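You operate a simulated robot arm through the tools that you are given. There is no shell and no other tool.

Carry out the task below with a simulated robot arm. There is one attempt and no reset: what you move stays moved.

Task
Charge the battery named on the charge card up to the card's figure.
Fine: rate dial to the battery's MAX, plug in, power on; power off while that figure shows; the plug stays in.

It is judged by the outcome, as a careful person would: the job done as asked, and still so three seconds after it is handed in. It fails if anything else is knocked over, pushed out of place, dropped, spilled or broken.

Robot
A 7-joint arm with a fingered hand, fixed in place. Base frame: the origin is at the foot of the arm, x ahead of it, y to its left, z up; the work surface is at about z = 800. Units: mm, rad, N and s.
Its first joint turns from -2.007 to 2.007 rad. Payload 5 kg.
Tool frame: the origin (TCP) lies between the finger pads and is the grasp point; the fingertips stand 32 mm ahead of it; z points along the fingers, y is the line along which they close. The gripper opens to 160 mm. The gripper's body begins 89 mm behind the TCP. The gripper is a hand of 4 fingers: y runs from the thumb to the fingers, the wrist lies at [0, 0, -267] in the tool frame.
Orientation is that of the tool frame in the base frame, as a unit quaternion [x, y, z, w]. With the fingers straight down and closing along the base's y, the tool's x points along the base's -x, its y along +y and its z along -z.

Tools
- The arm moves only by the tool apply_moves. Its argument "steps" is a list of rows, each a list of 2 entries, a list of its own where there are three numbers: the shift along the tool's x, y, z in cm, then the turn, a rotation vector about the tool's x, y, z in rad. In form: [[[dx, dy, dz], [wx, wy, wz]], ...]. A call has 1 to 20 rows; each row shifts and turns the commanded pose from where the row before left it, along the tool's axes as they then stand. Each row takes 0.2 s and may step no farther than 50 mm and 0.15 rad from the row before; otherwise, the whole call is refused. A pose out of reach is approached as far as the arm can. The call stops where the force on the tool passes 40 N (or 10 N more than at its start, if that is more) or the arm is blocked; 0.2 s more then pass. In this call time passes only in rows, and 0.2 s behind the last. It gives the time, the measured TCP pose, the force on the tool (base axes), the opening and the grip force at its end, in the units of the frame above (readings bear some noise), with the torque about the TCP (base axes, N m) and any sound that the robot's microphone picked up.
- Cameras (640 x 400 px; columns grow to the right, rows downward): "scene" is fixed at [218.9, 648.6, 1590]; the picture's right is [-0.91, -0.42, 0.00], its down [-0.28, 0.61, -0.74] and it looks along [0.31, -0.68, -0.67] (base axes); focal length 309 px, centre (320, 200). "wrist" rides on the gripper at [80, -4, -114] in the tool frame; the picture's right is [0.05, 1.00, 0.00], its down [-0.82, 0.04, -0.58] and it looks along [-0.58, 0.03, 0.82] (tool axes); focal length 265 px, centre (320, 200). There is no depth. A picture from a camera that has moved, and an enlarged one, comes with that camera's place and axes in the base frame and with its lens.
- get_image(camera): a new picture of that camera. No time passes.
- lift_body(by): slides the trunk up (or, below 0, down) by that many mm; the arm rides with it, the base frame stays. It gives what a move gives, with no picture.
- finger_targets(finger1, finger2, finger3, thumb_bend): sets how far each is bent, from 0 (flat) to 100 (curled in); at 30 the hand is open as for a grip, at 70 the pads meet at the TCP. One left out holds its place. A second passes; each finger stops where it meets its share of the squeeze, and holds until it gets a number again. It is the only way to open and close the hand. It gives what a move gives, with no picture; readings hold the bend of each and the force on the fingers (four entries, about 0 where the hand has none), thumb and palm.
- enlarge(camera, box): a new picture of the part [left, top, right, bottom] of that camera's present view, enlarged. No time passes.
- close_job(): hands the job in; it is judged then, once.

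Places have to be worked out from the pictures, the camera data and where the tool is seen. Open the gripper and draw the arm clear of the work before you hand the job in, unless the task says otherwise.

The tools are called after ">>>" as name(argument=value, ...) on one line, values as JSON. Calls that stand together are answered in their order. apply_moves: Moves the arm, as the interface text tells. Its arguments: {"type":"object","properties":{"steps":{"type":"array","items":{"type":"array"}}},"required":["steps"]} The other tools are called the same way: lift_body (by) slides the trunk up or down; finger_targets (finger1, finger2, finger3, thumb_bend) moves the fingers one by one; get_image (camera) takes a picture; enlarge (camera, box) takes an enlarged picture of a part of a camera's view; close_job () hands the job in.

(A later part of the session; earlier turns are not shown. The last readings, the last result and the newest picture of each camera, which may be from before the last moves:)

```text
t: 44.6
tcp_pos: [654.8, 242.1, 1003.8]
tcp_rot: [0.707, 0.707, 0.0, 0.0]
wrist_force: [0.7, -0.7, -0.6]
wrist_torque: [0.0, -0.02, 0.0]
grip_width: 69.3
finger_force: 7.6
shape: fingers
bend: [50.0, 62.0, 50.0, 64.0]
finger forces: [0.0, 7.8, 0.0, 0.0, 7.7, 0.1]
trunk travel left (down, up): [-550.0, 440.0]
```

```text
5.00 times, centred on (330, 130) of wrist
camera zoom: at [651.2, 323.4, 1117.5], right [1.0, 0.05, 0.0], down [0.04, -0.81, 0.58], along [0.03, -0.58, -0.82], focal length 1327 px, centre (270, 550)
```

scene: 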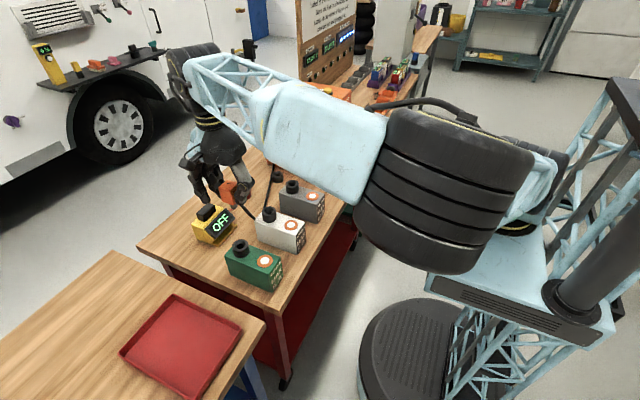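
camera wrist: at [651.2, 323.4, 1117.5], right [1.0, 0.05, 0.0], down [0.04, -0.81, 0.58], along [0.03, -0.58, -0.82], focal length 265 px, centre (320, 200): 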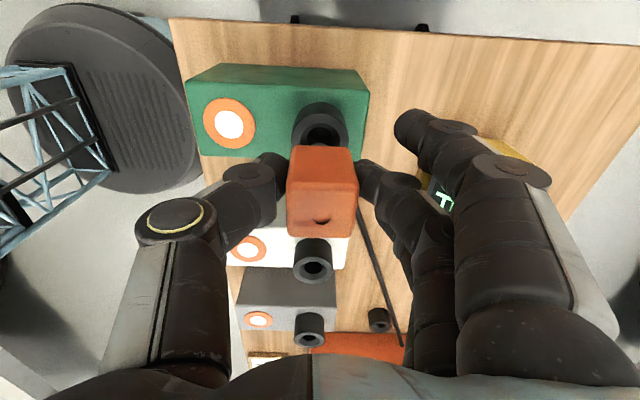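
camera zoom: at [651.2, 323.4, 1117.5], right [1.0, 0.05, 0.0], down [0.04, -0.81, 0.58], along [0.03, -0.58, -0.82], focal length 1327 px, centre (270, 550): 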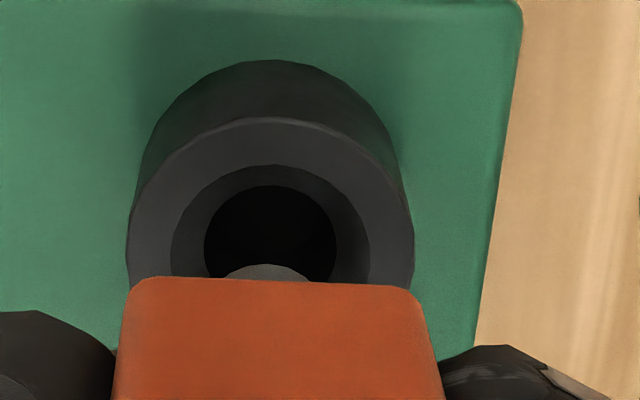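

Pin and socket are aligned within ~1 mm. I apply the small residual and descend in small steps while watching the force.

>>> apply_moves(steps=[[[0.07, 0.05, 0.4], [0, 0, 0]], [[0, 0, 0.4], [0, 0, 0]], [[0, 0, 0.4], [0, 0, 0]]])

>>> enlarge(camera="scene", box=[215, 205, 275, 265])

>>> enlarge(camera="wrist", box=[270, 90, 390, 170])

```text
t: 45.4
tcp_pos: [656.1, 242.0, 991.5]
tcp_rot: [0.707, 0.707, -0.001, 0.001]
wrist_force: [-0.3, 0.9, -1.2]
wrist_torque: [0.0, 0.03, 0.01]
grip_width: 69.0
finger_force: 8.2
shape: fingers
bend: [50.0, 62.0, 50.0, 64.0]
finger forces: [0.0, 7.8, 0.1, 0.0, 7.8, 0.0]
trunk travel left (down, up): [-550.0, 440.0]
```

```text
6.67 times, centred on (245, 235) of scene
camera zoom: at [218.9, 648.6, 1590.0], right [-0.91, -0.42, 0.0], down [-0.28, 0.61, -0.74], along [0.31, -0.68, -0.67], focal length 2060 px, centre (820, -33)
```

zoom: 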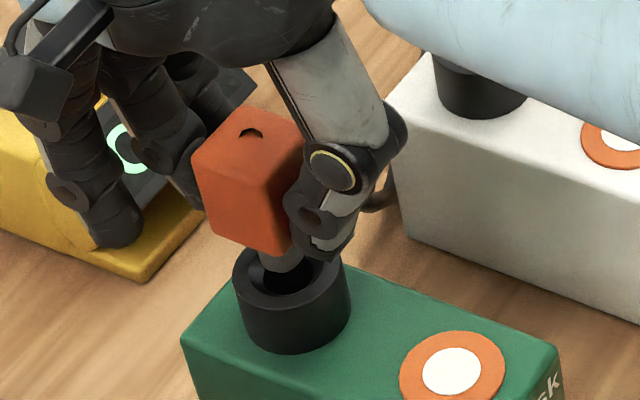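

```text
5.00 times, centred on (330, 130) of wrist
camera zoom: at [652.0, 324.4, 1105.2], right [1.0, 0.05, 0.0], down [0.04, -0.81, 0.58], along [0.03, -0.58, -0.82], focal length 1327 px, centre (270, 550)
```

zoom: 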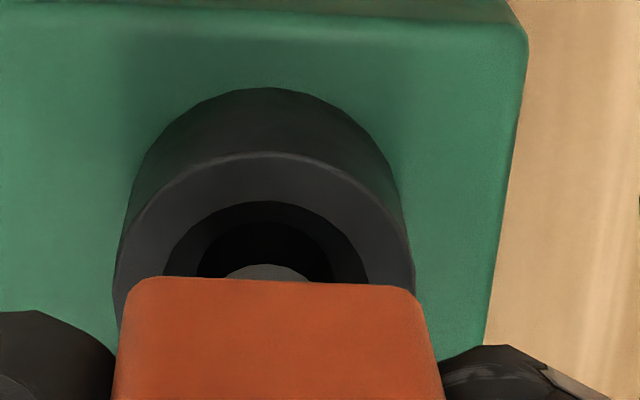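

No contact force yet. I zoom in tighter on the pin and socket from the scene camera to verify lateral alignment before inserting.

>>> enlarge(camera="scene", box=[230, 225, 260, 250])

>>> enlarge(camera="wrist", box=[290, 110, 360, 155])

```text
16.00 times, centred on (245, 238) of scene
camera zoom: at [218.9, 648.6, 1590.0], right [-0.91, -0.42, 0.0], down [-0.28, 0.61, -0.74], along [0.31, -0.68, -0.67], focal length 4943 px, centre (1520, -400)
```

zoom: 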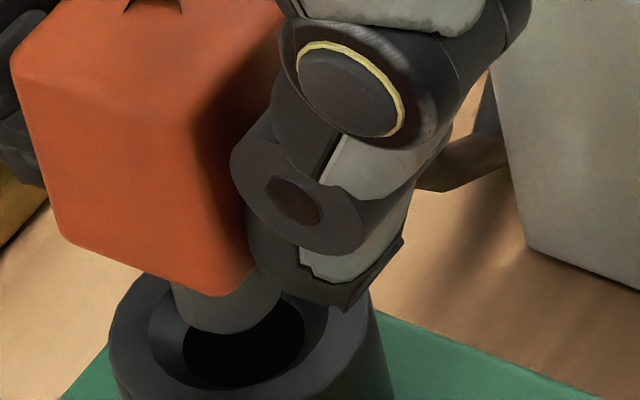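

```text
8.89 times, centred on (325, 132) of wrist
camera zoom: at [652.0, 324.4, 1105.2], right [1.0, 0.05, 0.0], down [0.04, -0.81, 0.58], along [0.03, -0.58, -0.82], focal length 2359 px, centre (276, 800)
```

zoom: 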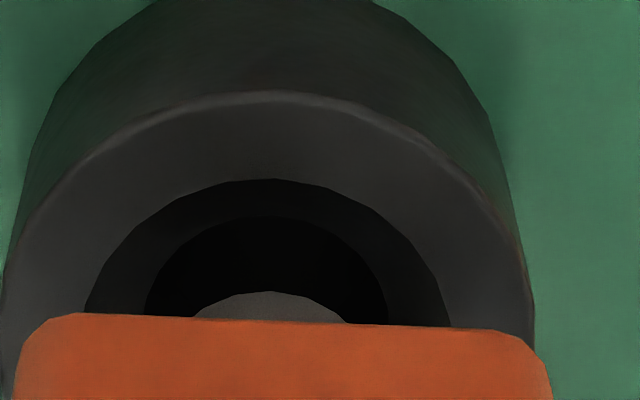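

Combining both views, the pin tip is ~10 mm above the mouth and within ~1.5 mm laterally, well inside the chamfer. I continue down slowly.

>>> apply_moves(steps=[[[0, 0, 0.4], [0, 0, 0]], [[0, 0, 0.4], [0, 0, 0]], [[0, 0, 0.3], [0, 0, 0]]])

>>> enlarge(camera="scene", box=[215, 215, 275, 265])

>>> enlarge(camera="wrist", box=[270, 90, 390, 170])

```text
t: 46.2
tcp_pos: [655.2, 242.9, 981.5]
tcp_rot: [0.707, 0.707, 0.0, 0.001]
wrist_force: [1.0, 0.2, -0.6]
wrist_torque: [0.03, 0.01, -0.05]
grip_width: 69.0
finger_force: 7.7
shape: fingers
bend: [50.0, 62.0, 50.0, 64.0]
finger forces: [0.0, 7.8, 0.0, 0.0, 7.7, 0.0]
trunk travel left (down, up): [-550.0, 440.0]
```

```text
8.00 times, centred on (245, 240) of scene
camera zoom: at [218.9, 648.6, 1590.0], right [-0.91, -0.42, 0.0], down [-0.28, 0.61, -0.74], along [0.31, -0.68, -0.67], focal length 2472 px, centre (920, -120)
```

zoom: 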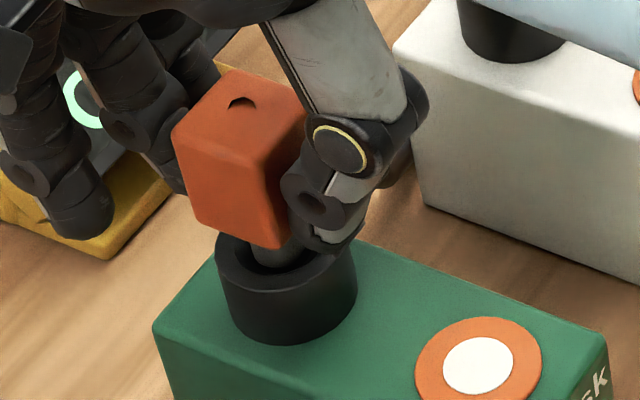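

```text
5.00 times, centred on (330, 130) of wrist
camera zoom: at [652.0, 324.9, 1094.4], right [1.0, 0.05, 0.0], down [0.04, -0.81, 0.58], along [0.03, -0.58, -0.82], focal length 1327 px, centre (270, 550)
```

zoom: 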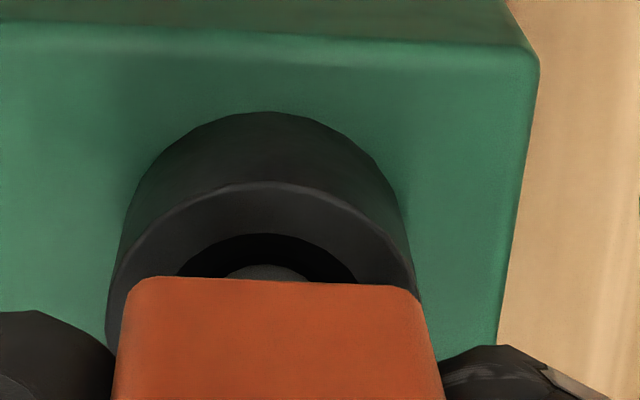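

Still free. I continue down with a tiny -y correction, watching for contact.

>>> apply_moves(steps=[[[-0.06, 0, 0.4], [0, 0, 0]], [[0, 0, 0.4], [0, 0, 0]]])

>>> enlarge(camera="scene", box=[215, 215, 275, 265])

>>> enlarge(camera="wrist", box=[250, 90, 410, 250])

```text
t: 46.8
tcp_pos: [657.0, 243.7, 972.4]
tcp_rot: [0.707, 0.707, 0.001, 0.001]
wrist_force: [0.5, 0.8, -1.3]
wrist_torque: [0.04, 0.0, 0.0]
grip_width: 69.1
finger_force: 7.3
shape: fingers
bend: [50.0, 62.0, 50.0, 64.0]
finger forces: [0.0, 7.9, 0.0, 0.0, 7.8, 0.0]
trunk travel left (down, up): [-550.0, 440.0]
```

```text
8.00 times, centred on (245, 240) of scene
camera zoom: at [218.9, 648.6, 1590.0], right [-0.91, -0.42, 0.0], down [-0.28, 0.61, -0.74], along [0.31, -0.68, -0.67], focal length 2472 px, centre (920, -120)
```

zoom: 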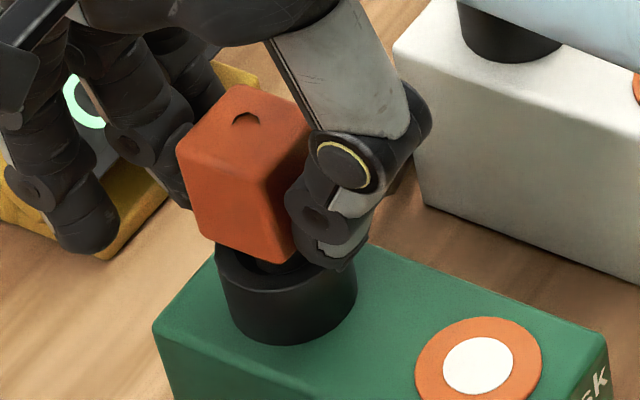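

```text
2.50 times, centred on (330, 170) of wrist
camera zoom: at [652.3, 324.5, 1086.6], right [1.0, 0.05, 0.0], down [0.04, -0.81, 0.58], along [0.03, -0.58, -0.82], focal length 664 px, centre (295, 275)
```

zoom: 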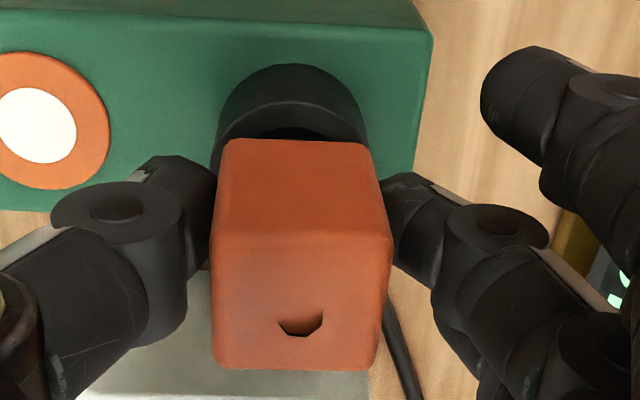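

Still no contact force; about 6 mm remain to the same depth as in the dock. I continue in 2–3 mm steps.

>>> apply_moves(steps=[[[0, 0, 0.25], [0, 0, 0]], [[0, 0, 0.25], [0, 0, 0]]])

>>> enlarge(camera="scene", box=[215, 215, 275, 265])

```text
t: 47.4
tcp_pos: [654.7, 240.8, 967.7]
tcp_rot: [0.708, 0.707, 0.0, 0.002]
wrist_force: [0.1, -0.1, -1.4]
wrist_torque: [0.03, 0.03, -0.02]
grip_width: 69.1
finger_force: 8.0
shape: fingers
bend: [50.0, 62.0, 50.0, 64.0]
finger forces: [0.0, 7.8, 0.0, 0.1, 7.8, 0.1]
trunk travel left (down, up): [-550.0, 440.0]
```

```text
8.00 times, centred on (245, 240) of scene
camera zoom: at [218.9, 648.6, 1590.0], right [-0.91, -0.42, 0.0], down [-0.28, 0.61, -0.74], along [0.31, -0.68, -0.67], focal length 2472 px, centre (920, -120)
```

zoom: 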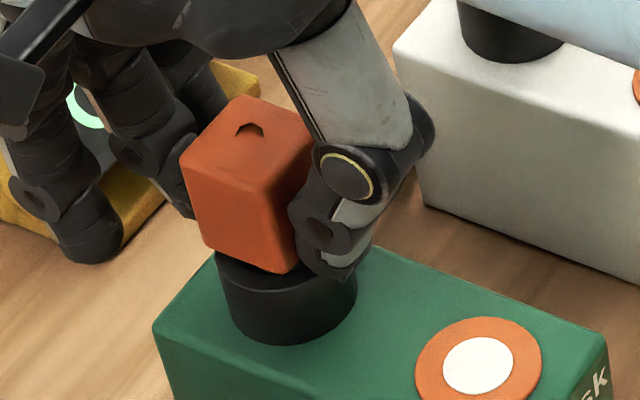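

Almost seated. I continue 2 mm at a time until contact force shows.

>>> apply_moves(steps=[[[0, 0, 0.2], [0, 0, 0]], [[0, 0, 0.15], [0, 0, 0]]])

>>> enlarge(camera="scene", box=[225, 220, 265, 255])

>>> get_image(camera="wrist")

```text
t: 48.0
tcp_pos: [657.2, 242.2, 964.6]
tcp_rot: [0.707, 0.707, -0.001, 0.001]
wrist_force: [0.0, 0.5, -4.4]
wrist_torque: [-0.01, 0.01, -0.03]
grip_width: 69.5
finger_force: 8.0
shape: fingers
bend: [50.0, 62.0, 50.0, 64.0]
finger forces: [0.0, 7.6, 0.0, 0.0, 7.5, 0.1]
trunk travel left (down, up): [-550.0, 440.0]
```

```text
11.43 times, centred on (245, 238) of scene
camera zoom: at [218.9, 648.6, 1590.0], right [-0.91, -0.42, 0.0], down [-0.28, 0.61, -0.74], along [0.31, -0.68, -0.67], focal length 3531 px, centre (1177, -229)
```

zoom: 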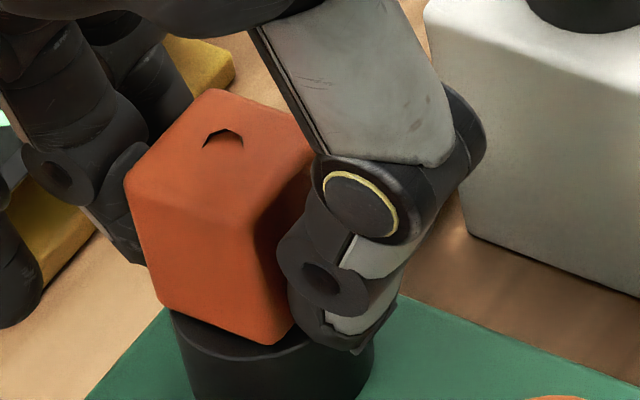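

```text
taken
camera wrist: at [652.4, 324.2, 1077.8], right [1.0, 0.05, 0.0], down [0.04, -0.81, 0.58], along [0.03, -0.58, -0.82], focal length 265 px, centre (320, 200)
```

wrist: 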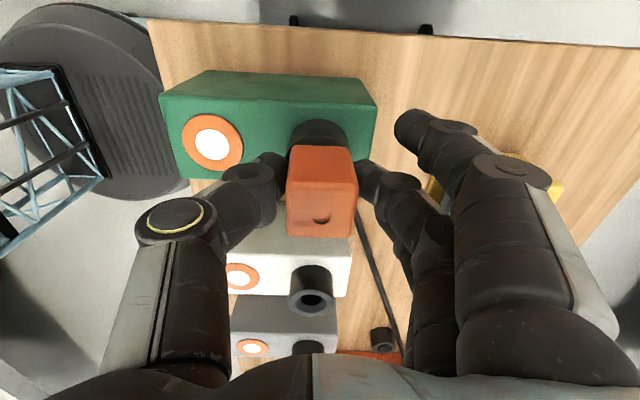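

The vertical force turned to -4.4 N (the socket seems to draw the plug in). I push 2 mm more to see if it bottoms.

>>> apply_moves(steps=[[[0, 0, 0.15], [0, 0, 0]], [[0, 0, 0.1], [0, 0, 0]]])

>>> enlarge(camera="scene", box=[225, 220, 265, 255])

```text
t: 48.6
tcp_pos: [655.3, 241.8, 961.7]
tcp_rot: [0.708, 0.707, 0.0, 0.002]
wrist_force: [-0.2, -0.2, 2.7]
wrist_torque: [0.03, -0.01, -0.03]
grip_width: 69.2
finger_force: 8.8
shape: fingers
bend: [50.0, 63.0, 50.0, 64.0]
finger forces: [0.0, 8.7, 0.0, 0.1, 8.2, 0.1]
trunk travel left (down, up): [-550.0, 440.0]
```

```text
11.43 times, centred on (245, 238) of scene
camera zoom: at [218.9, 648.6, 1590.0], right [-0.91, -0.42, 0.0], down [-0.28, 0.61, -0.74], along [0.31, -0.68, -0.67], focal length 3531 px, centre (1177, -229)
```

zoom: 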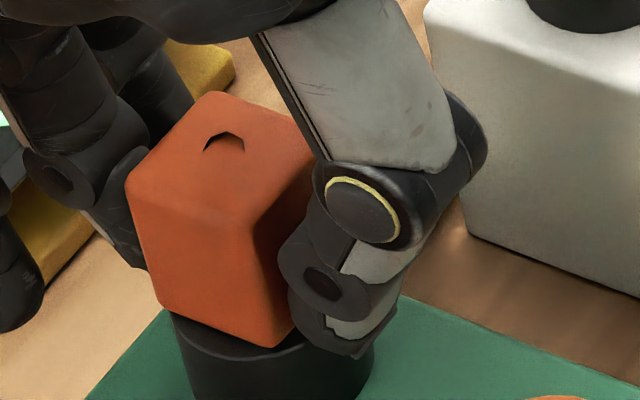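

Force changed to +2.7 N: it is bottoming. I press another 1.5 mm to confirm it is fully seated.

>>> apply_moves(steps=[[[0, 0, 0.15], [0, 0, 0]]])

>>> enlarge(camera="scene", box=[225, 220, 265, 255])

>>> get_image(camera="wrist")

```text
t: 49.0
tcp_pos: [655.3, 241.6, 961.3]
tcp_rot: [0.707, 0.707, 0.001, 0.001]
wrist_force: [1.6, 2.4, 5.2]
wrist_torque: [0.08, -0.06, -0.03]
grip_width: 69.3
finger_force: 8.9
shape: fingers
bend: [50.0, 63.0, 50.0, 64.0]
finger forces: [0.0, 9.8, 0.0, 0.1, 8.2, 0.1]
trunk travel left (down, up): [-550.0, 440.0]
```

```text
11.43 times, centred on (245, 238) of scene
camera zoom: at [218.9, 648.6, 1590.0], right [-0.91, -0.42, 0.0], down [-0.28, 0.61, -0.74], along [0.31, -0.68, -0.67], focal length 3531 px, centre (1177, -229)
```

zoom: 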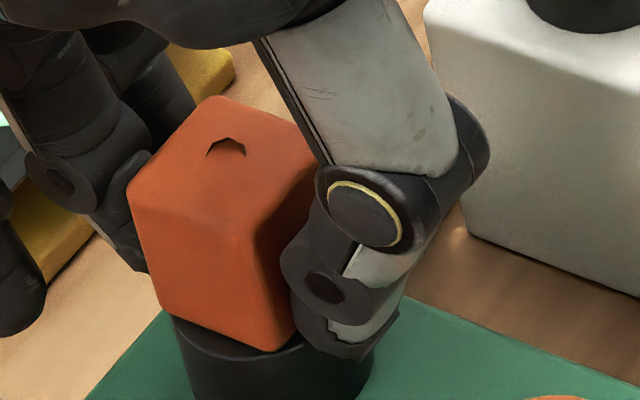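

```text
taken
camera wrist: at [651.9, 324.0, 1074.7], right [1.0, 0.05, 0.0], down [0.04, -0.81, 0.58], along [0.03, -0.58, -0.82], focal length 265 px, centre (320, 200)
```

wrist: 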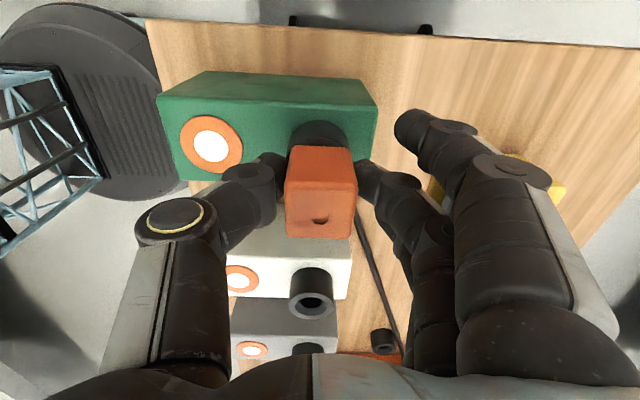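

It is seated (force rises with no further travel). I relieve the press by 1.5 mm and open finger 2 and the thumb.

>>> apply_moves(steps=[[[0, 0, -0.12], [0, 0, 0]]])

>>> finger_targets(thumb_bend=55, finger2=55)

>>> get_image(camera="wrist")

>>> enlarge(camera="scene", box=[215, 215, 275, 265])

```text
t: 49.4
tcp_pos: [655.3, 242.7, 961.8]
tcp_rot: [0.707, 0.707, 0.0, 0.002]
wrist_force: [1.4, 0.7, -0.8]
wrist_torque: [-0.01, -0.08, 0.01]
grip_width: 69.2
finger_force: 8.8
shape: fingers
bend: [50.0, 63.0, 50.0, 64.0]
finger forces: [0.0, 9.5, 0.0, 0.1, 7.9, 0.0]
trunk travel left (down, up): [-550.0, 440.0]
```

```text
t: 50.4
tcp_pos: [655.2, 242.3, 962.0]
tcp_rot: [0.707, 0.707, 0.001, 0.001]
wrist_force: [0.1, -0.3, 0.1]
wrist_torque: [0.02, -0.02, 0.03]
grip_width: 81.3
finger_force: 0.0
shape: fingers
bend: [50.0, 55.0, 50.0, 55.0]
finger forces: [0.0, 0.0, 0.0, 0.1, 0.1, 0.0]
trunk travel left (down, up): [-550.0, 440.0]
```

```text
taken
camera wrist: at [652.1, 324.3, 1075.6], right [1.0, 0.05, 0.0], down [0.04, -0.81, 0.58], along [0.03, -0.58, -0.82], focal length 265 px, centre (320, 200)
```

wrist: 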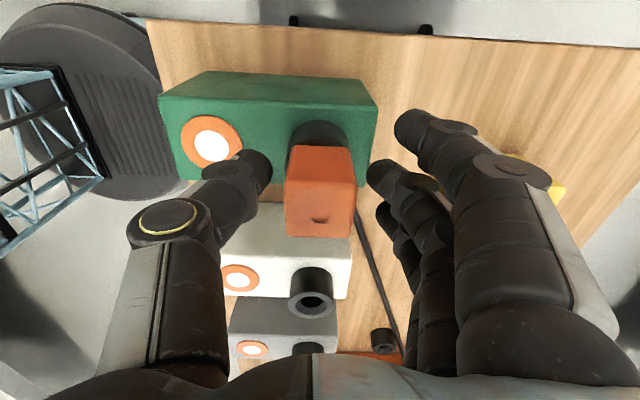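

```text
8.00 times, centred on (245, 240) of scene
camera zoom: at [218.9, 648.6, 1590.0], right [-0.91, -0.42, 0.0], down [-0.28, 0.61, -0.74], along [0.31, -0.68, -0.67], focal length 2472 px, centre (920, -120)
```

zoom: 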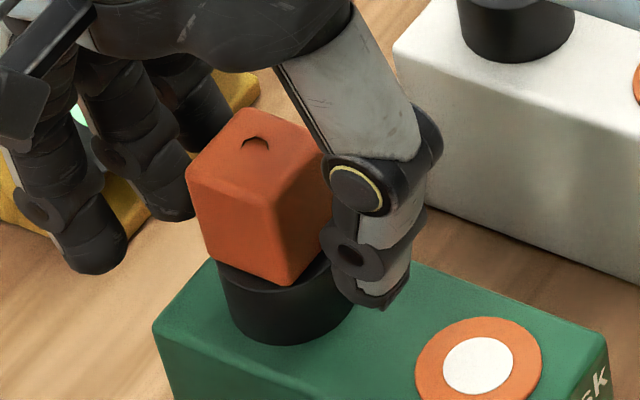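

The plug stays seated in the green battery. I open wider and lift the hand straight up.

>>> finger_targets(thumb_bend=40, finger2=40, finger1=40, finger3=40)

>>> apply_moves(steps=[[[0, 0, -1.5], [0, 0, 0]], [[0, 0, -3.0], [0, 0, 0]], [[0, 0, -4.0], [0, 0, 0]], [[0, 0, -4.5], [0, 0, 0]], [[0, 0, -4.5], [0, 0, 0]]])

>>> get_image(camera="wrist")

>>> enlarge(camera="scene", box=[170, 150, 310, 300])

```text
t: 51.4
tcp_pos: [655.6, 241.6, 963.7]
tcp_rot: [0.707, 0.707, 0.0, 0.002]
wrist_force: [0.6, 0.0, 1.0]
wrist_torque: [0.02, 0.01, 0.0]
grip_width: 130.8
finger_force: 0.0
shape: fingers
bend: [40.0, 40.0, 40.0, 40.0]
finger forces: [0.1, 0.0, 0.0, 0.0, 0.0, 0.1]
trunk travel left (down, up): [-550.0, 440.0]
```

```text
t: 52.6
tcp_pos: [652.8, 241.1, 1135.2]
tcp_rot: [0.707, 0.707, 0.0, 0.002]
wrist_force: [0.1, -0.4, -0.3]
wrist_torque: [-0.03, 0.01, 0.01]
grip_width: 130.8
finger_force: 0.0
shape: fingers
bend: [40.0, 40.0, 40.0, 40.0]
finger forces: [0.0, 0.0, 0.0, 0.0, 0.0, 0.1]
trunk travel left (down, up): [-550.0, 440.0]
```

```text
taken
camera wrist: at [650.0, 322.9, 1249.1], right [1.0, 0.05, 0.0], down [0.04, -0.81, 0.58], along [0.03, -0.58, -0.82], focal length 265 px, centre (320, 200)
```

wrist: 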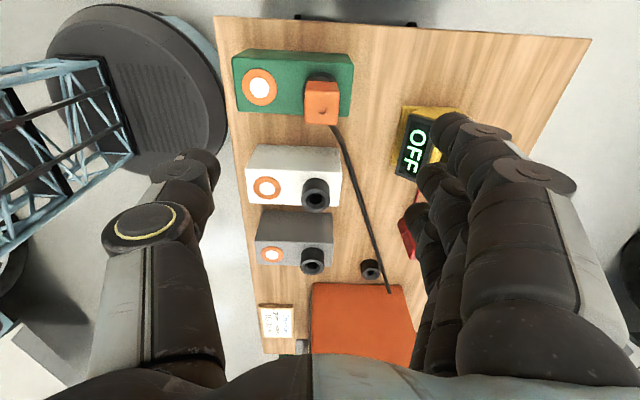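

```text
2.67 times, centred on (240, 225) of scene
camera zoom: at [218.9, 648.6, 1590.0], right [-0.91, -0.42, 0.0], down [-0.28, 0.61, -0.74], along [0.31, -0.68, -0.67], focal length 824 px, centre (533, 133)
```

zoom: 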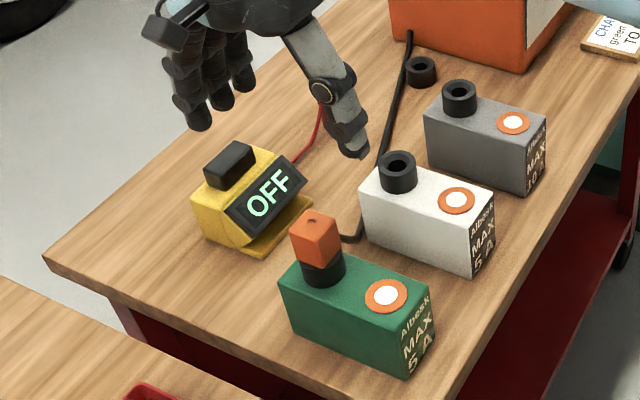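

The plug sits in the green battery and nothing else moved. I rotate the tool back and travel over to the right, toward the charger's front.

>>> apply_moves(steps=[[[0, 0, 0], [0, 0, -0.1428]], [[0, 0, 0], [0, 0, -0.1428]], [[0, 0, 0], [0, 0, -0.1428]], [[0, 0, 0], [0, 0, -0.1428]], [[0, 0, 0], [0, 0, -0.1428]], [[0, 0, 0], [0, 0, -0.1428]], [[0, 0, 0], [0, 0, -0.1428]], [[0, 0, 0], [0, 0, -0.1428]], [[0, 0, 0], [0, 0, -0.1428]], [[0, 0, 0], [0, 0, -0.1428]], [[0, 0, 0], [0, 0, -0.1428]]])

>>> apply_moves(steps=[[[1.2, -4.21, -0.18], [0, 0, 0]], [[1.2, -4.21, -0.18], [0, 0, 0]], [[1.2, -4.21, -0.18], [0, 0, 0]], [[1.2, -4.21, -0.18], [0, 0, 0]], [[1.2, -4.21, -0.18], [0, 0, 0]], [[1.2, -4.21, -0.18], [0, 0, 0]], [[1.2, -4.21, -0.18], [0, 0, 0]], [[1.2, -4.21, -0.18], [0, 0, 0]], [[1.2, -4.21, -0.18], [0, 0, 0]], [[1.2, -4.21, -0.18], [0, 0, 0]], [[1.2, -4.21, -0.18], [0, 0, 0]], [[1.2, -4.21, -0.18], [0, 0, 0]], [[1.2, -4.21, -0.18], [0, 0, 0]], [[1.2, -4.21, -0.18], [0, 0, 0]]])

>>> get_image(camera="scene")

```text
t: 55.0
tcp_pos: [656.2, 242.2, 1136.8]
tcp_rot: [-0.001, 1.0, 0.0, 0.001]
wrist_force: [0.5, 0.1, 0.0]
wrist_torque: [0.0, -0.01, 0.01]
grip_width: 130.6
finger_force: 0.0
shape: fingers
bend: [40.0, 40.0, 40.0, 40.0]
finger forces: [0.0, 0.0, 0.0, 0.0, 0.0, 0.0]
trunk travel left (down, up): [-550.0, 440.0]
```

```text
t: 58.0
tcp_pos: [488.9, -350.6, 1160.0]
tcp_rot: [0.0, 1.0, 0.0, 0.001]
wrist_force: [-0.2, -0.8, -0.2]
wrist_torque: [0.03, -0.01, 0.02]
grip_width: 131.0
finger_force: 0.1
shape: fingers
bend: [40.0, 40.0, 40.0, 40.0]
finger forces: [0.1, 0.0, 0.0, 0.1, 0.1, 0.0]
trunk travel left (down, up): [-550.0, 440.0]
```

```text
taken
```

scene: 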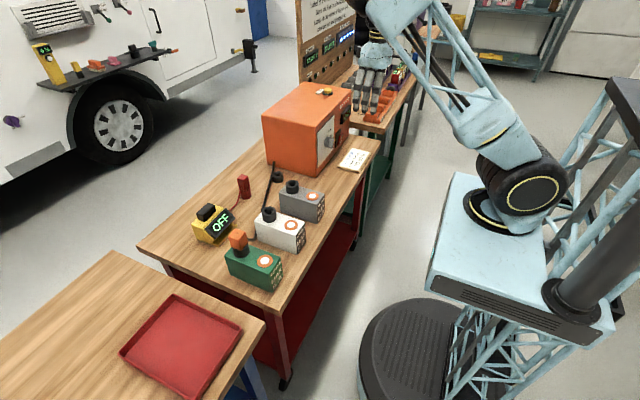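

All clear. I set finger 3 as the pointer (others curled) and move down to the right in front of the switch, still well back from the panel.

>>> finger_targets(finger1=100, finger2=100, finger3=45, thumb_bend=30)

>>> apply_moves(steps=[[[-0.18, -3.15, 2.67], [0, 0, 0]], [[-0.18, -3.15, 2.67], [0, 0, 0]], [[-0.18, -3.15, 2.67], [0, 0, 0]], [[-0.18, -3.15, 2.67], [0, 0, 0]], [[-0.18, -3.15, 2.67], [0, 0, 0]], [[-0.18, -3.15, 2.67], [0, 0, 0]], [[0, 0, 0], [0, -0.131, 0]], [[0, 0, 0], [0, -0.131, 0]], [[0, 0, 0], [0, -0.131, 0]], [[0, 0, 0], [0, -0.131, 0]], [[0, 0, 0], [0, -0.131, 0]], [[0, 0, 0], [0, -0.131, 0]]])

>>> get_image(camera="scene")

>>> get_image(camera="wrist")

```text
t: 59.0
tcp_pos: [488.6, -348.6, 1160.7]
tcp_rot: [0.0, 1.0, 0.001, 0.0]
wrist_force: [-0.4, -0.4, -0.5]
wrist_torque: [0.03, -0.02, 0.0]
grip_width: 78.2
finger_force: 0.0
shape: fingers
bend: [100.0, 100.0, 45.0, 30.0]
finger forces: [0.0, 0.1, 0.1, 0.0, 0.0, 0.1]
trunk travel left (down, up): [-550.0, 440.0]
```

```text
t: 61.6
tcp_pos: [497.4, -538.6, 1002.0]
tcp_rot: [0.0, 0.923, -0.001, 0.385]
wrist_force: [0.4, 0.3, -0.3]
wrist_torque: [0.01, 0.01, -0.02]
grip_width: 78.1
finger_force: 0.1
shape: fingers
bend: [100.0, 100.0, 45.0, 30.0]
finger forces: [0.0, 0.1, 0.1, 0.0, 0.1, 0.1]
trunk travel left (down, up): [-550.0, 440.0]
```

```text
taken
```

scene: 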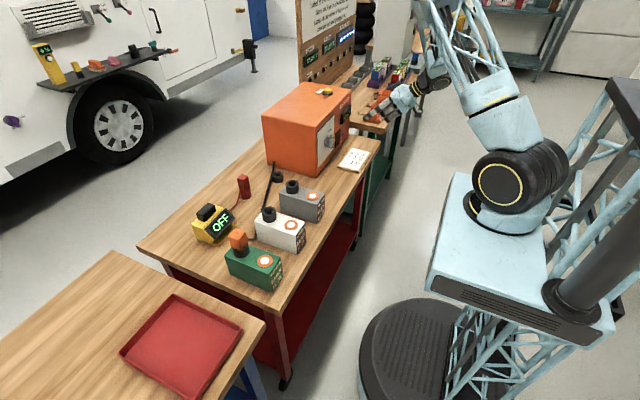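

```text
taken
camera wrist: at [361.1, -540.0, 1024.8], right [-0.04, 1.0, -0.04], down [0.16, 0.04, 0.99], along [0.99, 0.03, -0.16], focal length 265 px, centre (320, 200)
```

wrist: 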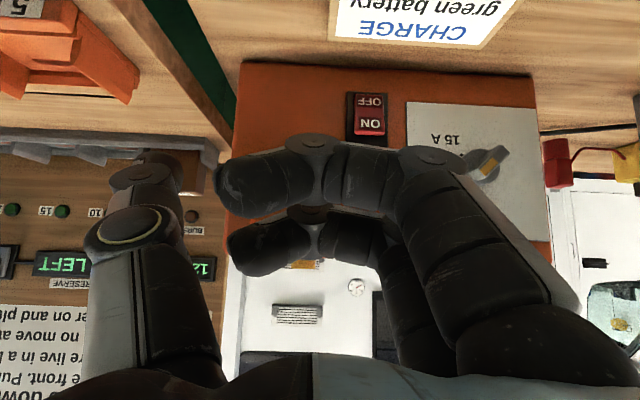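

Tilt 45° reached with the display still visible to the scene camera. I bring the fingertip in front of the ON half, keeping ~30 mm off.

>>> apply_moves(steps=[[[0.8, -0.03, 3.0], [0, 0, 0]], [[0.8, -0.03, 3.0], [0, 0, 0]], [[0.8, -0.03, 3.0], [0, 0, 0]], [[0.8, -0.03, 3.0], [0, 0, 0]], [[0, 0, 0], [0, 0, 0]]])

>>> enlarge(camera="scene", box=[315, 85, 415, 165])

>>> get_image(camera="wrist")

```text
t: 62.8
tcp_pos: [560.8, -538.0, 894.9]
tcp_rot: [-0.001, 0.923, 0.0, 0.385]
wrist_force: [0.1, -0.6, -0.3]
wrist_torque: [-0.01, 0.0, 0.03]
grip_width: 78.2
finger_force: 0.1
shape: fingers
bend: [100.0, 100.0, 45.0, 30.0]
finger forces: [0.0, 0.1, 0.0, 0.0, 0.1, 0.1]
trunk travel left (down, up): [-550.0, 440.0]
```

```text
5.00 times, centred on (365, 125) of scene
camera zoom: at [218.9, 648.6, 1590.0], right [-0.91, -0.42, 0.0], down [-0.28, 0.61, -0.74], along [0.31, -0.68, -0.67], focal length 1545 px, centre (95, 575)
```

zoom: 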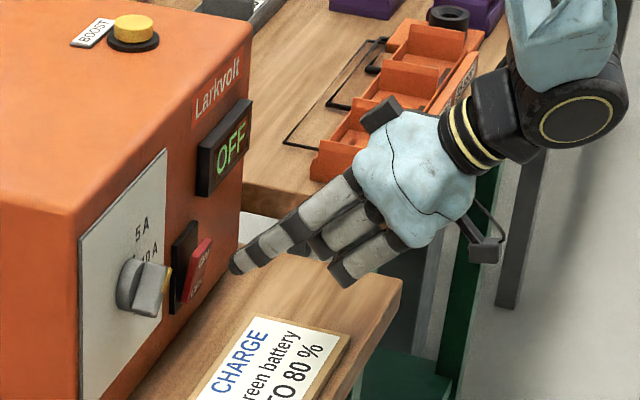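

```text
taken
camera wrist: at [423.8, -540.9, 917.8], right [-0.04, 1.0, -0.04], down [0.17, 0.04, 0.99], along [0.99, 0.03, -0.17], focal length 265 px, centre (320, 200)
```

wrist: 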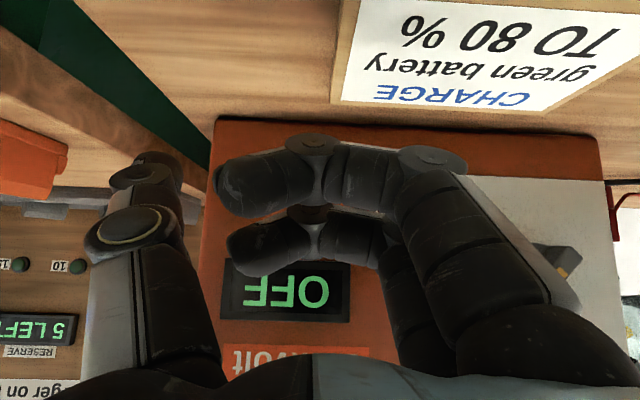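

Fingertip is at about (606, -477, 890), centred on the ON half. I advance 24 mm toward it.

>>> apply_moves(steps=[[[-0.85, 0, 0.85], [0, 0, 0]], [[-0.85, 0, 0.85], [0, 0, 0]]])

>>> enlarge(camera="scene", box=[325, 100, 375, 150])

```text
t: 63.4
tcp_pos: [585.0, -538.2, 894.2]
tcp_rot: [0.0, 0.923, 0.0, 0.384]
wrist_force: [-0.4, -0.3, -0.1]
wrist_torque: [-0.01, 0.03, 0.02]
grip_width: 78.0
finger_force: 0.3
shape: fingers
bend: [100.0, 100.0, 45.0, 30.0]
finger forces: [0.0, 0.0, 0.3, 0.0, 0.1, 0.0]
trunk travel left (down, up): [-550.0, 440.0]
```

```text
8.00 times, centred on (350, 125) of scene
camera zoom: at [218.9, 648.6, 1590.0], right [-0.91, -0.42, 0.0], down [-0.28, 0.61, -0.74], along [0.31, -0.68, -0.67], focal length 2472 px, centre (80, 800)
```

zoom: 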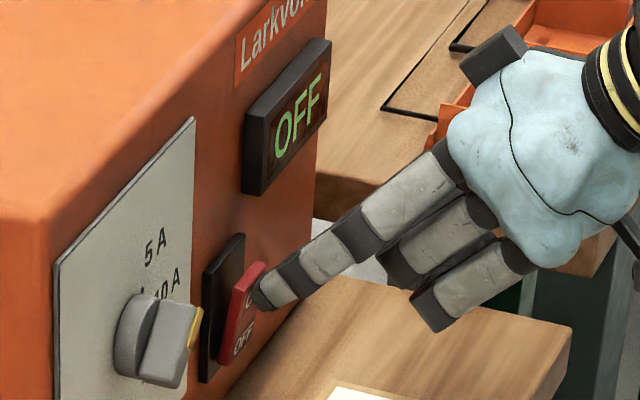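

The fingertip is at the ON half (0.3 N). I press in 5 mm and check the display.

>>> apply_moves(steps=[[[-0.35, 0, 0.35], [0, 0, 0]]])

>>> enlarge(camera="scene", box=[325, 100, 375, 150])

```text
t: 63.8
tcp_pos: [590.8, -538.0, 893.7]
tcp_rot: [0.0, 0.923, 0.0, 0.384]
wrist_force: [-1.1, -0.6, 0.1]
wrist_torque: [-0.02, 0.0, -0.01]
grip_width: 77.9
finger_force: 0.0
shape: fingers
bend: [100.0, 100.0, 45.0, 30.0]
finger forces: [0.0, 0.0, 0.0, 0.1, 0.1, 0.0]
trunk travel left (down, up): [-550.0, 440.0]
```

```text
8.00 times, centred on (350, 125) of scene
camera zoom: at [218.9, 648.6, 1590.0], right [-0.91, -0.42, 0.0], down [-0.28, 0.61, -0.74], along [0.31, -0.68, -0.67], focal length 2472 px, centre (80, 800)
```

zoom: 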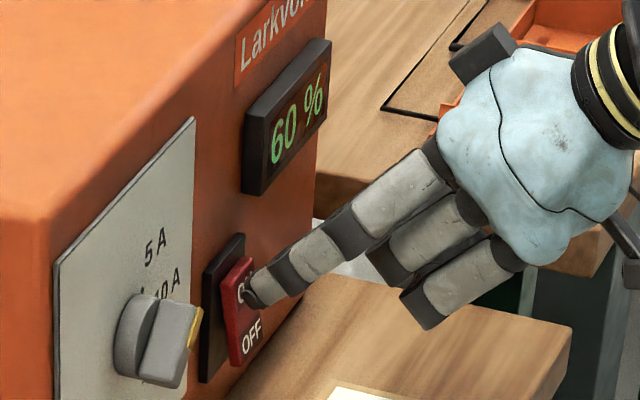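

Power is on and the display shows 60 %. I back off 8 mm and lower the fingertip to in front of the OFF half, then check how fast the figure climbs.

>>> apply_moves(steps=[[[0.57, 0, -0.57], [0, 0, 0]], [[2.3, 0, 2.3], [0, 0, 0]]])

>>> enlarge(camera="scene", box=[325, 100, 375, 150])

```text
t: 64.4
tcp_pos: [581.9, -536.3, 863.0]
tcp_rot: [0.001, 0.923, -0.001, 0.384]
wrist_force: [0.5, -0.3, -0.3]
wrist_torque: [-0.01, -0.02, -0.03]
grip_width: 78.0
finger_force: 0.1
shape: fingers
bend: [100.0, 100.0, 45.0, 30.0]
finger forces: [0.0, 0.1, 0.0, 0.1, 0.1, 0.0]
trunk travel left (down, up): [-550.0, 440.0]
```

```text
8.00 times, centred on (350, 125) of scene
camera zoom: at [218.9, 648.6, 1590.0], right [-0.91, -0.42, 0.0], down [-0.28, 0.61, -0.74], along [0.31, -0.68, -0.67], focal length 2472 px, centre (80, 800)
```

zoom: 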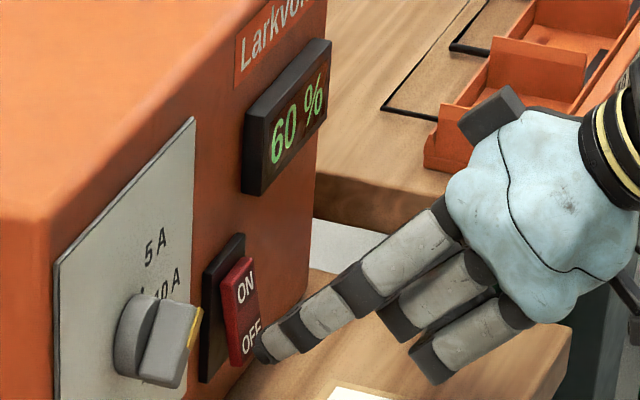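

Still 60 % after 0.6 s. I wait about 1.2 s with zero moves to learn the charging rate.

>>> apply_moves(steps=[[[0, 0, 0], [0, 0, 0]], [[0, 0, 0], [0, 0, 0]], [[0, 0, 0], [0, 0, 0]], [[0, 0, 0], [0, 0, 0]], [[0, 0, 0], [0, 0, 0]]])

>>> enlarge(camera="scene", box=[325, 100, 375, 150])

>>> get_image(camera="wrist")

```text
t: 65.6
tcp_pos: [580.7, -537.1, 861.0]
tcp_rot: [0.0, 0.923, 0.0, 0.384]
wrist_force: [0.0, 0.2, 0.5]
wrist_torque: [-0.02, 0.02, -0.02]
grip_width: 78.0
finger_force: 0.1
shape: fingers
bend: [100.0, 100.0, 45.0, 30.0]
finger forces: [0.0, 0.0, 0.1, 0.0, 0.0, 0.1]
trunk travel left (down, up): [-550.0, 440.0]
```

```text
8.00 times, centred on (350, 125) of scene
camera zoom: at [218.9, 648.6, 1590.0], right [-0.91, -0.42, 0.0], down [-0.28, 0.61, -0.74], along [0.31, -0.68, -0.67], focal length 2472 px, centre (80, 800)
```

zoom: 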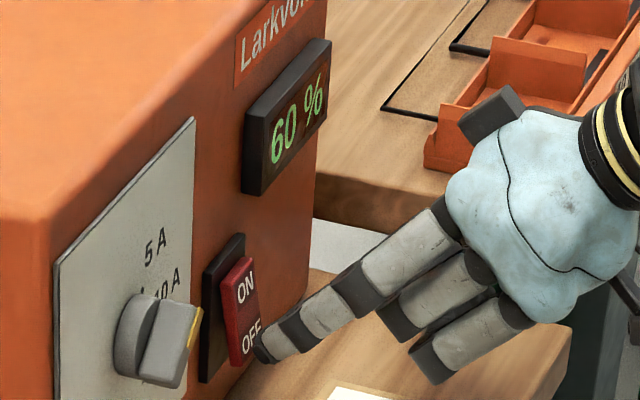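

```text
taken
camera wrist: at [444.9, -539.6, 885.5], right [-0.04, 1.0, -0.04], down [0.17, 0.04, 0.99], along [0.99, 0.03, -0.17], focal length 265 px, centre (320, 200)
```

wrist: 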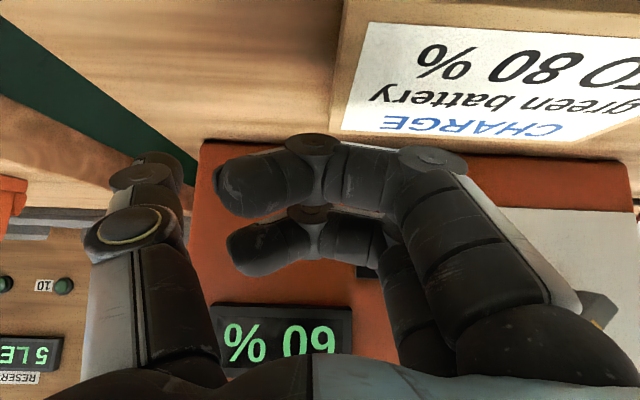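

Still 60 %. I wait ~3 s more to see whether it climbs.

>>> apply_moves(steps=[[[0, 0, 0], [0, 0, 0]], [[0, 0, 0], [0, 0, 0]], [[0, 0, 0], [0, 0, 0]], [[0, 0, 0], [0, 0, 0]], [[0, 0, 0], [0, 0, 0]], [[0, 0, 0], [0, 0, 0]], [[0, 0, 0], [0, 0, 0]], [[0, 0, 0], [0, 0, 0]], [[0, 0, 0], [0, 0, 0]], [[0, 0, 0], [0, 0, 0]], [[0, 0, 0], [0, 0, 0]], [[0, 0, 0], [0, 0, 0]], [[0, 0, 0], [0, 0, 0]], [[0, 0, 0], [0, 0, 0]]])

>>> enlarge(camera="scene", box=[325, 100, 375, 150])

```text
t: 68.6
tcp_pos: [581.5, -537.9, 861.2]
tcp_rot: [0.001, 0.923, 0.0, 0.385]
wrist_force: [0.1, -0.1, 0.0]
wrist_torque: [-0.01, -0.01, -0.01]
grip_width: 78.3
finger_force: 0.0
shape: fingers
bend: [100.0, 100.0, 45.0, 30.0]
finger forces: [0.0, 0.0, 0.0, 0.1, 0.0, 0.1]
trunk travel left (down, up): [-550.0, 440.0]
```

```text
8.00 times, centred on (350, 125) of scene
camera zoom: at [218.9, 648.6, 1590.0], right [-0.91, -0.42, 0.0], down [-0.28, 0.61, -0.74], along [0.31, -0.68, -0.67], focal length 2472 px, centre (80, 800)
```

zoom: 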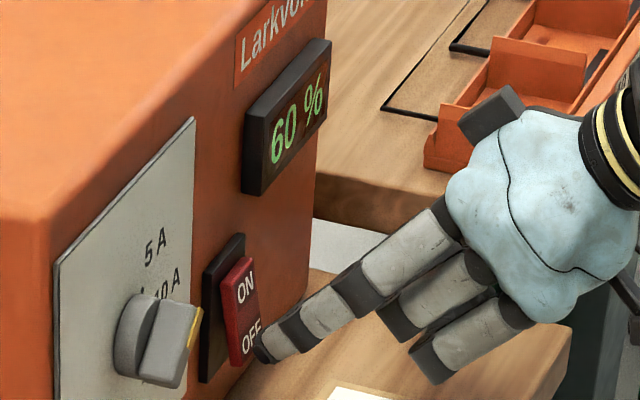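

Still 60 %; the figure may step slowly. I wait another ~3 s and check both the display and the plug.

>>> apply_moves(steps=[[[0, 0, 0], [0, 0, 0]], [[0, 0, 0], [0, 0, 0]], [[0, 0, 0], [0, 0, 0]], [[0, 0, 0], [0, 0, 0]], [[0, 0, 0], [0, 0, 0]], [[0, 0, 0], [0, 0, 0]], [[0, 0, 0], [0, 0, 0]], [[0, 0, 0], [0, 0, 0]], [[0, 0, 0], [0, 0, 0]], [[0, 0, 0], [0, 0, 0]], [[0, 0, 0], [0, 0, 0]], [[0, 0, 0], [0, 0, 0]], [[0, 0, 0], [0, 0, 0]], [[0, 0, 0], [0, 0, 0]]])

>>> enlarge(camera="scene", box=[325, 100, 375, 150])

>>> enlarge(camera="scene", box=[190, 165, 310, 295])

```text
t: 71.6
tcp_pos: [581.9, -536.8, 861.2]
tcp_rot: [0.0, 0.923, 0.0, 0.385]
wrist_force: [0.4, 0.3, -0.7]
wrist_torque: [0.04, -0.03, -0.03]
grip_width: 78.1
finger_force: 0.0
shape: fingers
bend: [100.0, 100.0, 45.0, 30.0]
finger forces: [0.1, 0.0, 0.1, 0.0, 0.1, 0.0]
trunk travel left (down, up): [-550.0, 440.0]
```

```text
8.00 times, centred on (350, 125) of scene
camera zoom: at [218.9, 648.6, 1590.0], right [-0.91, -0.42, 0.0], down [-0.28, 0.61, -0.74], along [0.31, -0.68, -0.67], focal length 2472 px, centre (80, 800)
```

zoom: 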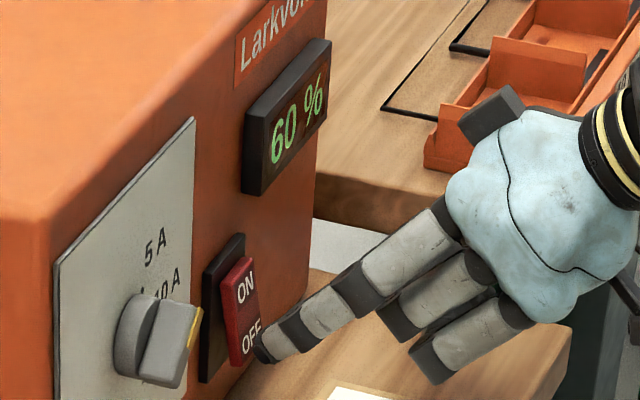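

```text
3.08 times, centred on (250, 230) of scene
camera zoom: at [218.9, 648.6, 1590.0], right [-0.91, -0.42, 0.0], down [-0.28, 0.61, -0.74], along [0.31, -0.68, -0.67], focal length 951 px, centre (535, 108)
```

zoom: 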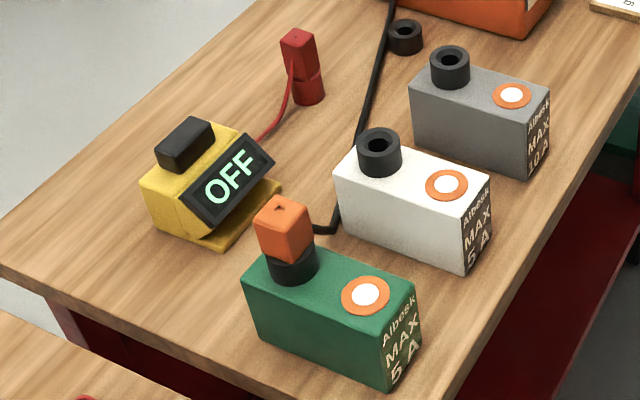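

Still 60 % at 8 s. I wait a longer stretch (~12 s) checking in between, as a 20-point rise may be slow at 5 A.

>>> apply_moves(steps=[[[0, 0, 0], [0, 0, 0]], [[0, 0, 0], [0, 0, 0]], [[0, 0, 0], [0, 0, 0]], [[0, 0, 0], [0, 0, 0]], [[0, 0, 0], [0, 0, 0]], [[0, 0, 0], [0, 0, 0]], [[0, 0, 0], [0, 0, 0]], [[0, 0, 0], [0, 0, 0]], [[0, 0, 0], [0, 0, 0]], [[0, 0, 0], [0, 0, 0]], [[0, 0, 0], [0, 0, 0]], [[0, 0, 0], [0, 0, 0]], [[0, 0, 0], [0, 0, 0]], [[0, 0, 0], [0, 0, 0]], [[0, 0, 0], [0, 0, 0]], [[0, 0, 0], [0, 0, 0]], [[0, 0, 0], [0, 0, 0]], [[0, 0, 0], [0, 0, 0]], [[0, 0, 0], [0, 0, 0]], [[0, 0, 0], [0, 0, 0]]])

>>> enlarge(camera="scene", box=[335, 95, 365, 120])

>>> apply_moves(steps=[[[0, 0, 0], [0, 0, 0]], [[0, 0, 0], [0, 0, 0]], [[0, 0, 0], [0, 0, 0]], [[0, 0, 0], [0, 0, 0]], [[0, 0, 0], [0, 0, 0]], [[0, 0, 0], [0, 0, 0]], [[0, 0, 0], [0, 0, 0]], [[0, 0, 0], [0, 0, 0]], [[0, 0, 0], [0, 0, 0]], [[0, 0, 0], [0, 0, 0]], [[0, 0, 0], [0, 0, 0]], [[0, 0, 0], [0, 0, 0]], [[0, 0, 0], [0, 0, 0]], [[0, 0, 0], [0, 0, 0]], [[0, 0, 0], [0, 0, 0]], [[0, 0, 0], [0, 0, 0]], [[0, 0, 0], [0, 0, 0]], [[0, 0, 0], [0, 0, 0]], [[0, 0, 0], [0, 0, 0]], [[0, 0, 0], [0, 0, 0]]])

>>> enlarge(camera="scene", box=[335, 95, 365, 120])

```text
t: 75.8
tcp_pos: [581.4, -536.5, 862.4]
tcp_rot: [0.001, 0.923, -0.001, 0.384]
wrist_force: [-0.6, -0.3, -0.5]
wrist_torque: [0.0, 0.0, 0.0]
grip_width: 77.9
finger_force: 0.0
shape: fingers
bend: [100.0, 100.0, 45.0, 30.0]
finger forces: [0.1, 0.0, 0.0, 0.0, 0.0, 0.1]
trunk travel left (down, up): [-550.0, 440.0]
```

```text
16.00 times, centred on (350, 108) of scene
camera zoom: at [218.9, 648.6, 1590.0], right [-0.91, -0.42, 0.0], down [-0.28, 0.61, -0.74], along [0.31, -0.68, -0.67], focal length 4943 px, centre (-160, 1680)
```

zoom: 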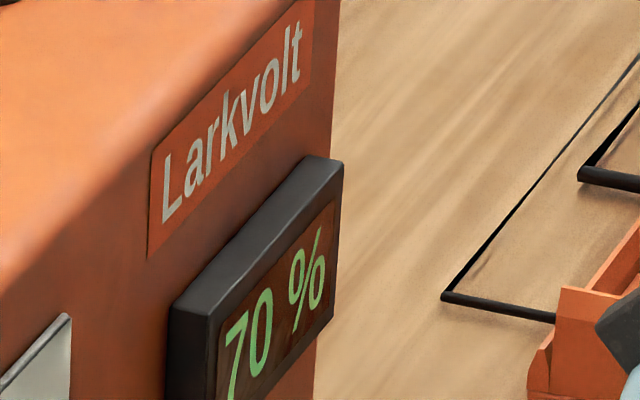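

```text
t: 80.0
tcp_pos: [582.3, -537.5, 861.0]
tcp_rot: [0.0, 0.923, 0.0, 0.384]
wrist_force: [0.6, -0.4, 0.3]
wrist_torque: [0.04, 0.02, -0.01]
grip_width: 78.2
finger_force: 0.1
shape: fingers
bend: [100.0, 100.0, 45.0, 30.0]
finger forces: [0.0, 0.1, 0.0, 0.1, 0.0, 0.0]
trunk travel left (down, up): [-550.0, 440.0]
```

```text
16.00 times, centred on (350, 108) of scene
camera zoom: at [218.9, 648.6, 1590.0], right [-0.91, -0.42, 0.0], down [-0.28, 0.61, -0.74], along [0.31, -0.68, -0.67], focal length 4943 px, centre (-160, 1680)
```

zoom: 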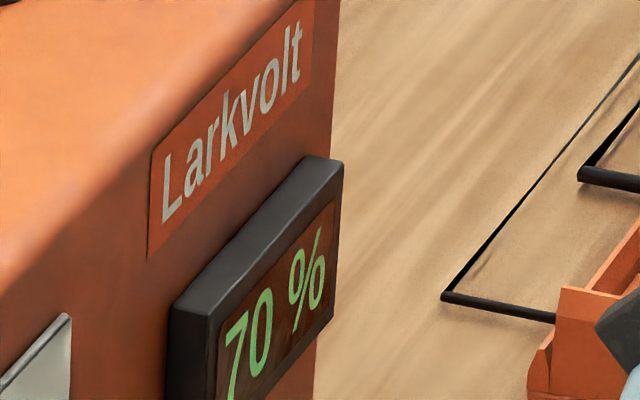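

The figure steps by 10 % every ~8–12 s, so 80 % should appear between about t = 80 and 88 and hold several seconds. I wait in ~2 s chunks.

>>> apply_moves(steps=[[[0, 0, 0], [0, 0, 0]], [[0, 0, 0], [0, 0, 0]], [[0, 0, 0], [0, 0, 0]], [[0, 0, 0], [0, 0, 0]], [[0, 0, 0], [0, 0, 0]], [[0, 0, 0], [0, 0, 0]], [[0, 0, 0], [0, 0, 0]], [[0, 0, 0], [0, 0, 0]]])

>>> enlarge(camera="scene", box=[325, 100, 375, 150])

```text
t: 81.8
tcp_pos: [581.2, -537.7, 863.0]
tcp_rot: [0.0, 0.923, 0.0, 0.384]
wrist_force: [-0.7, -0.6, -0.5]
wrist_torque: [0.0, 0.01, -0.03]
grip_width: 78.0
finger_force: 0.1
shape: fingers
bend: [100.0, 100.0, 45.0, 30.0]
finger forces: [0.1, 0.0, 0.0, 0.0, 0.1, 0.0]
trunk travel left (down, up): [-550.0, 440.0]
```

```text
8.00 times, centred on (350, 125) of scene
camera zoom: at [218.9, 648.6, 1590.0], right [-0.91, -0.42, 0.0], down [-0.28, 0.61, -0.74], along [0.31, -0.68, -0.67], focal length 2472 px, centre (80, 800)
```

zoom: 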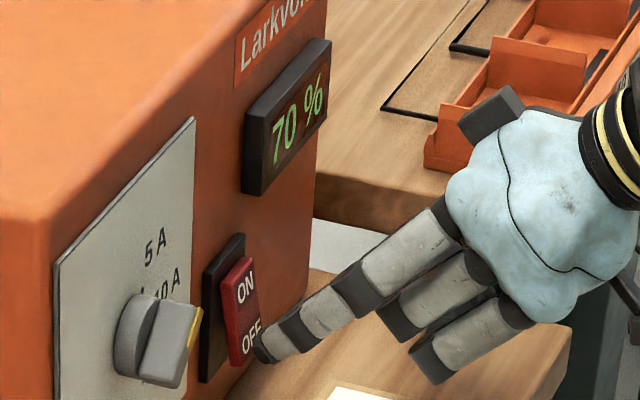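

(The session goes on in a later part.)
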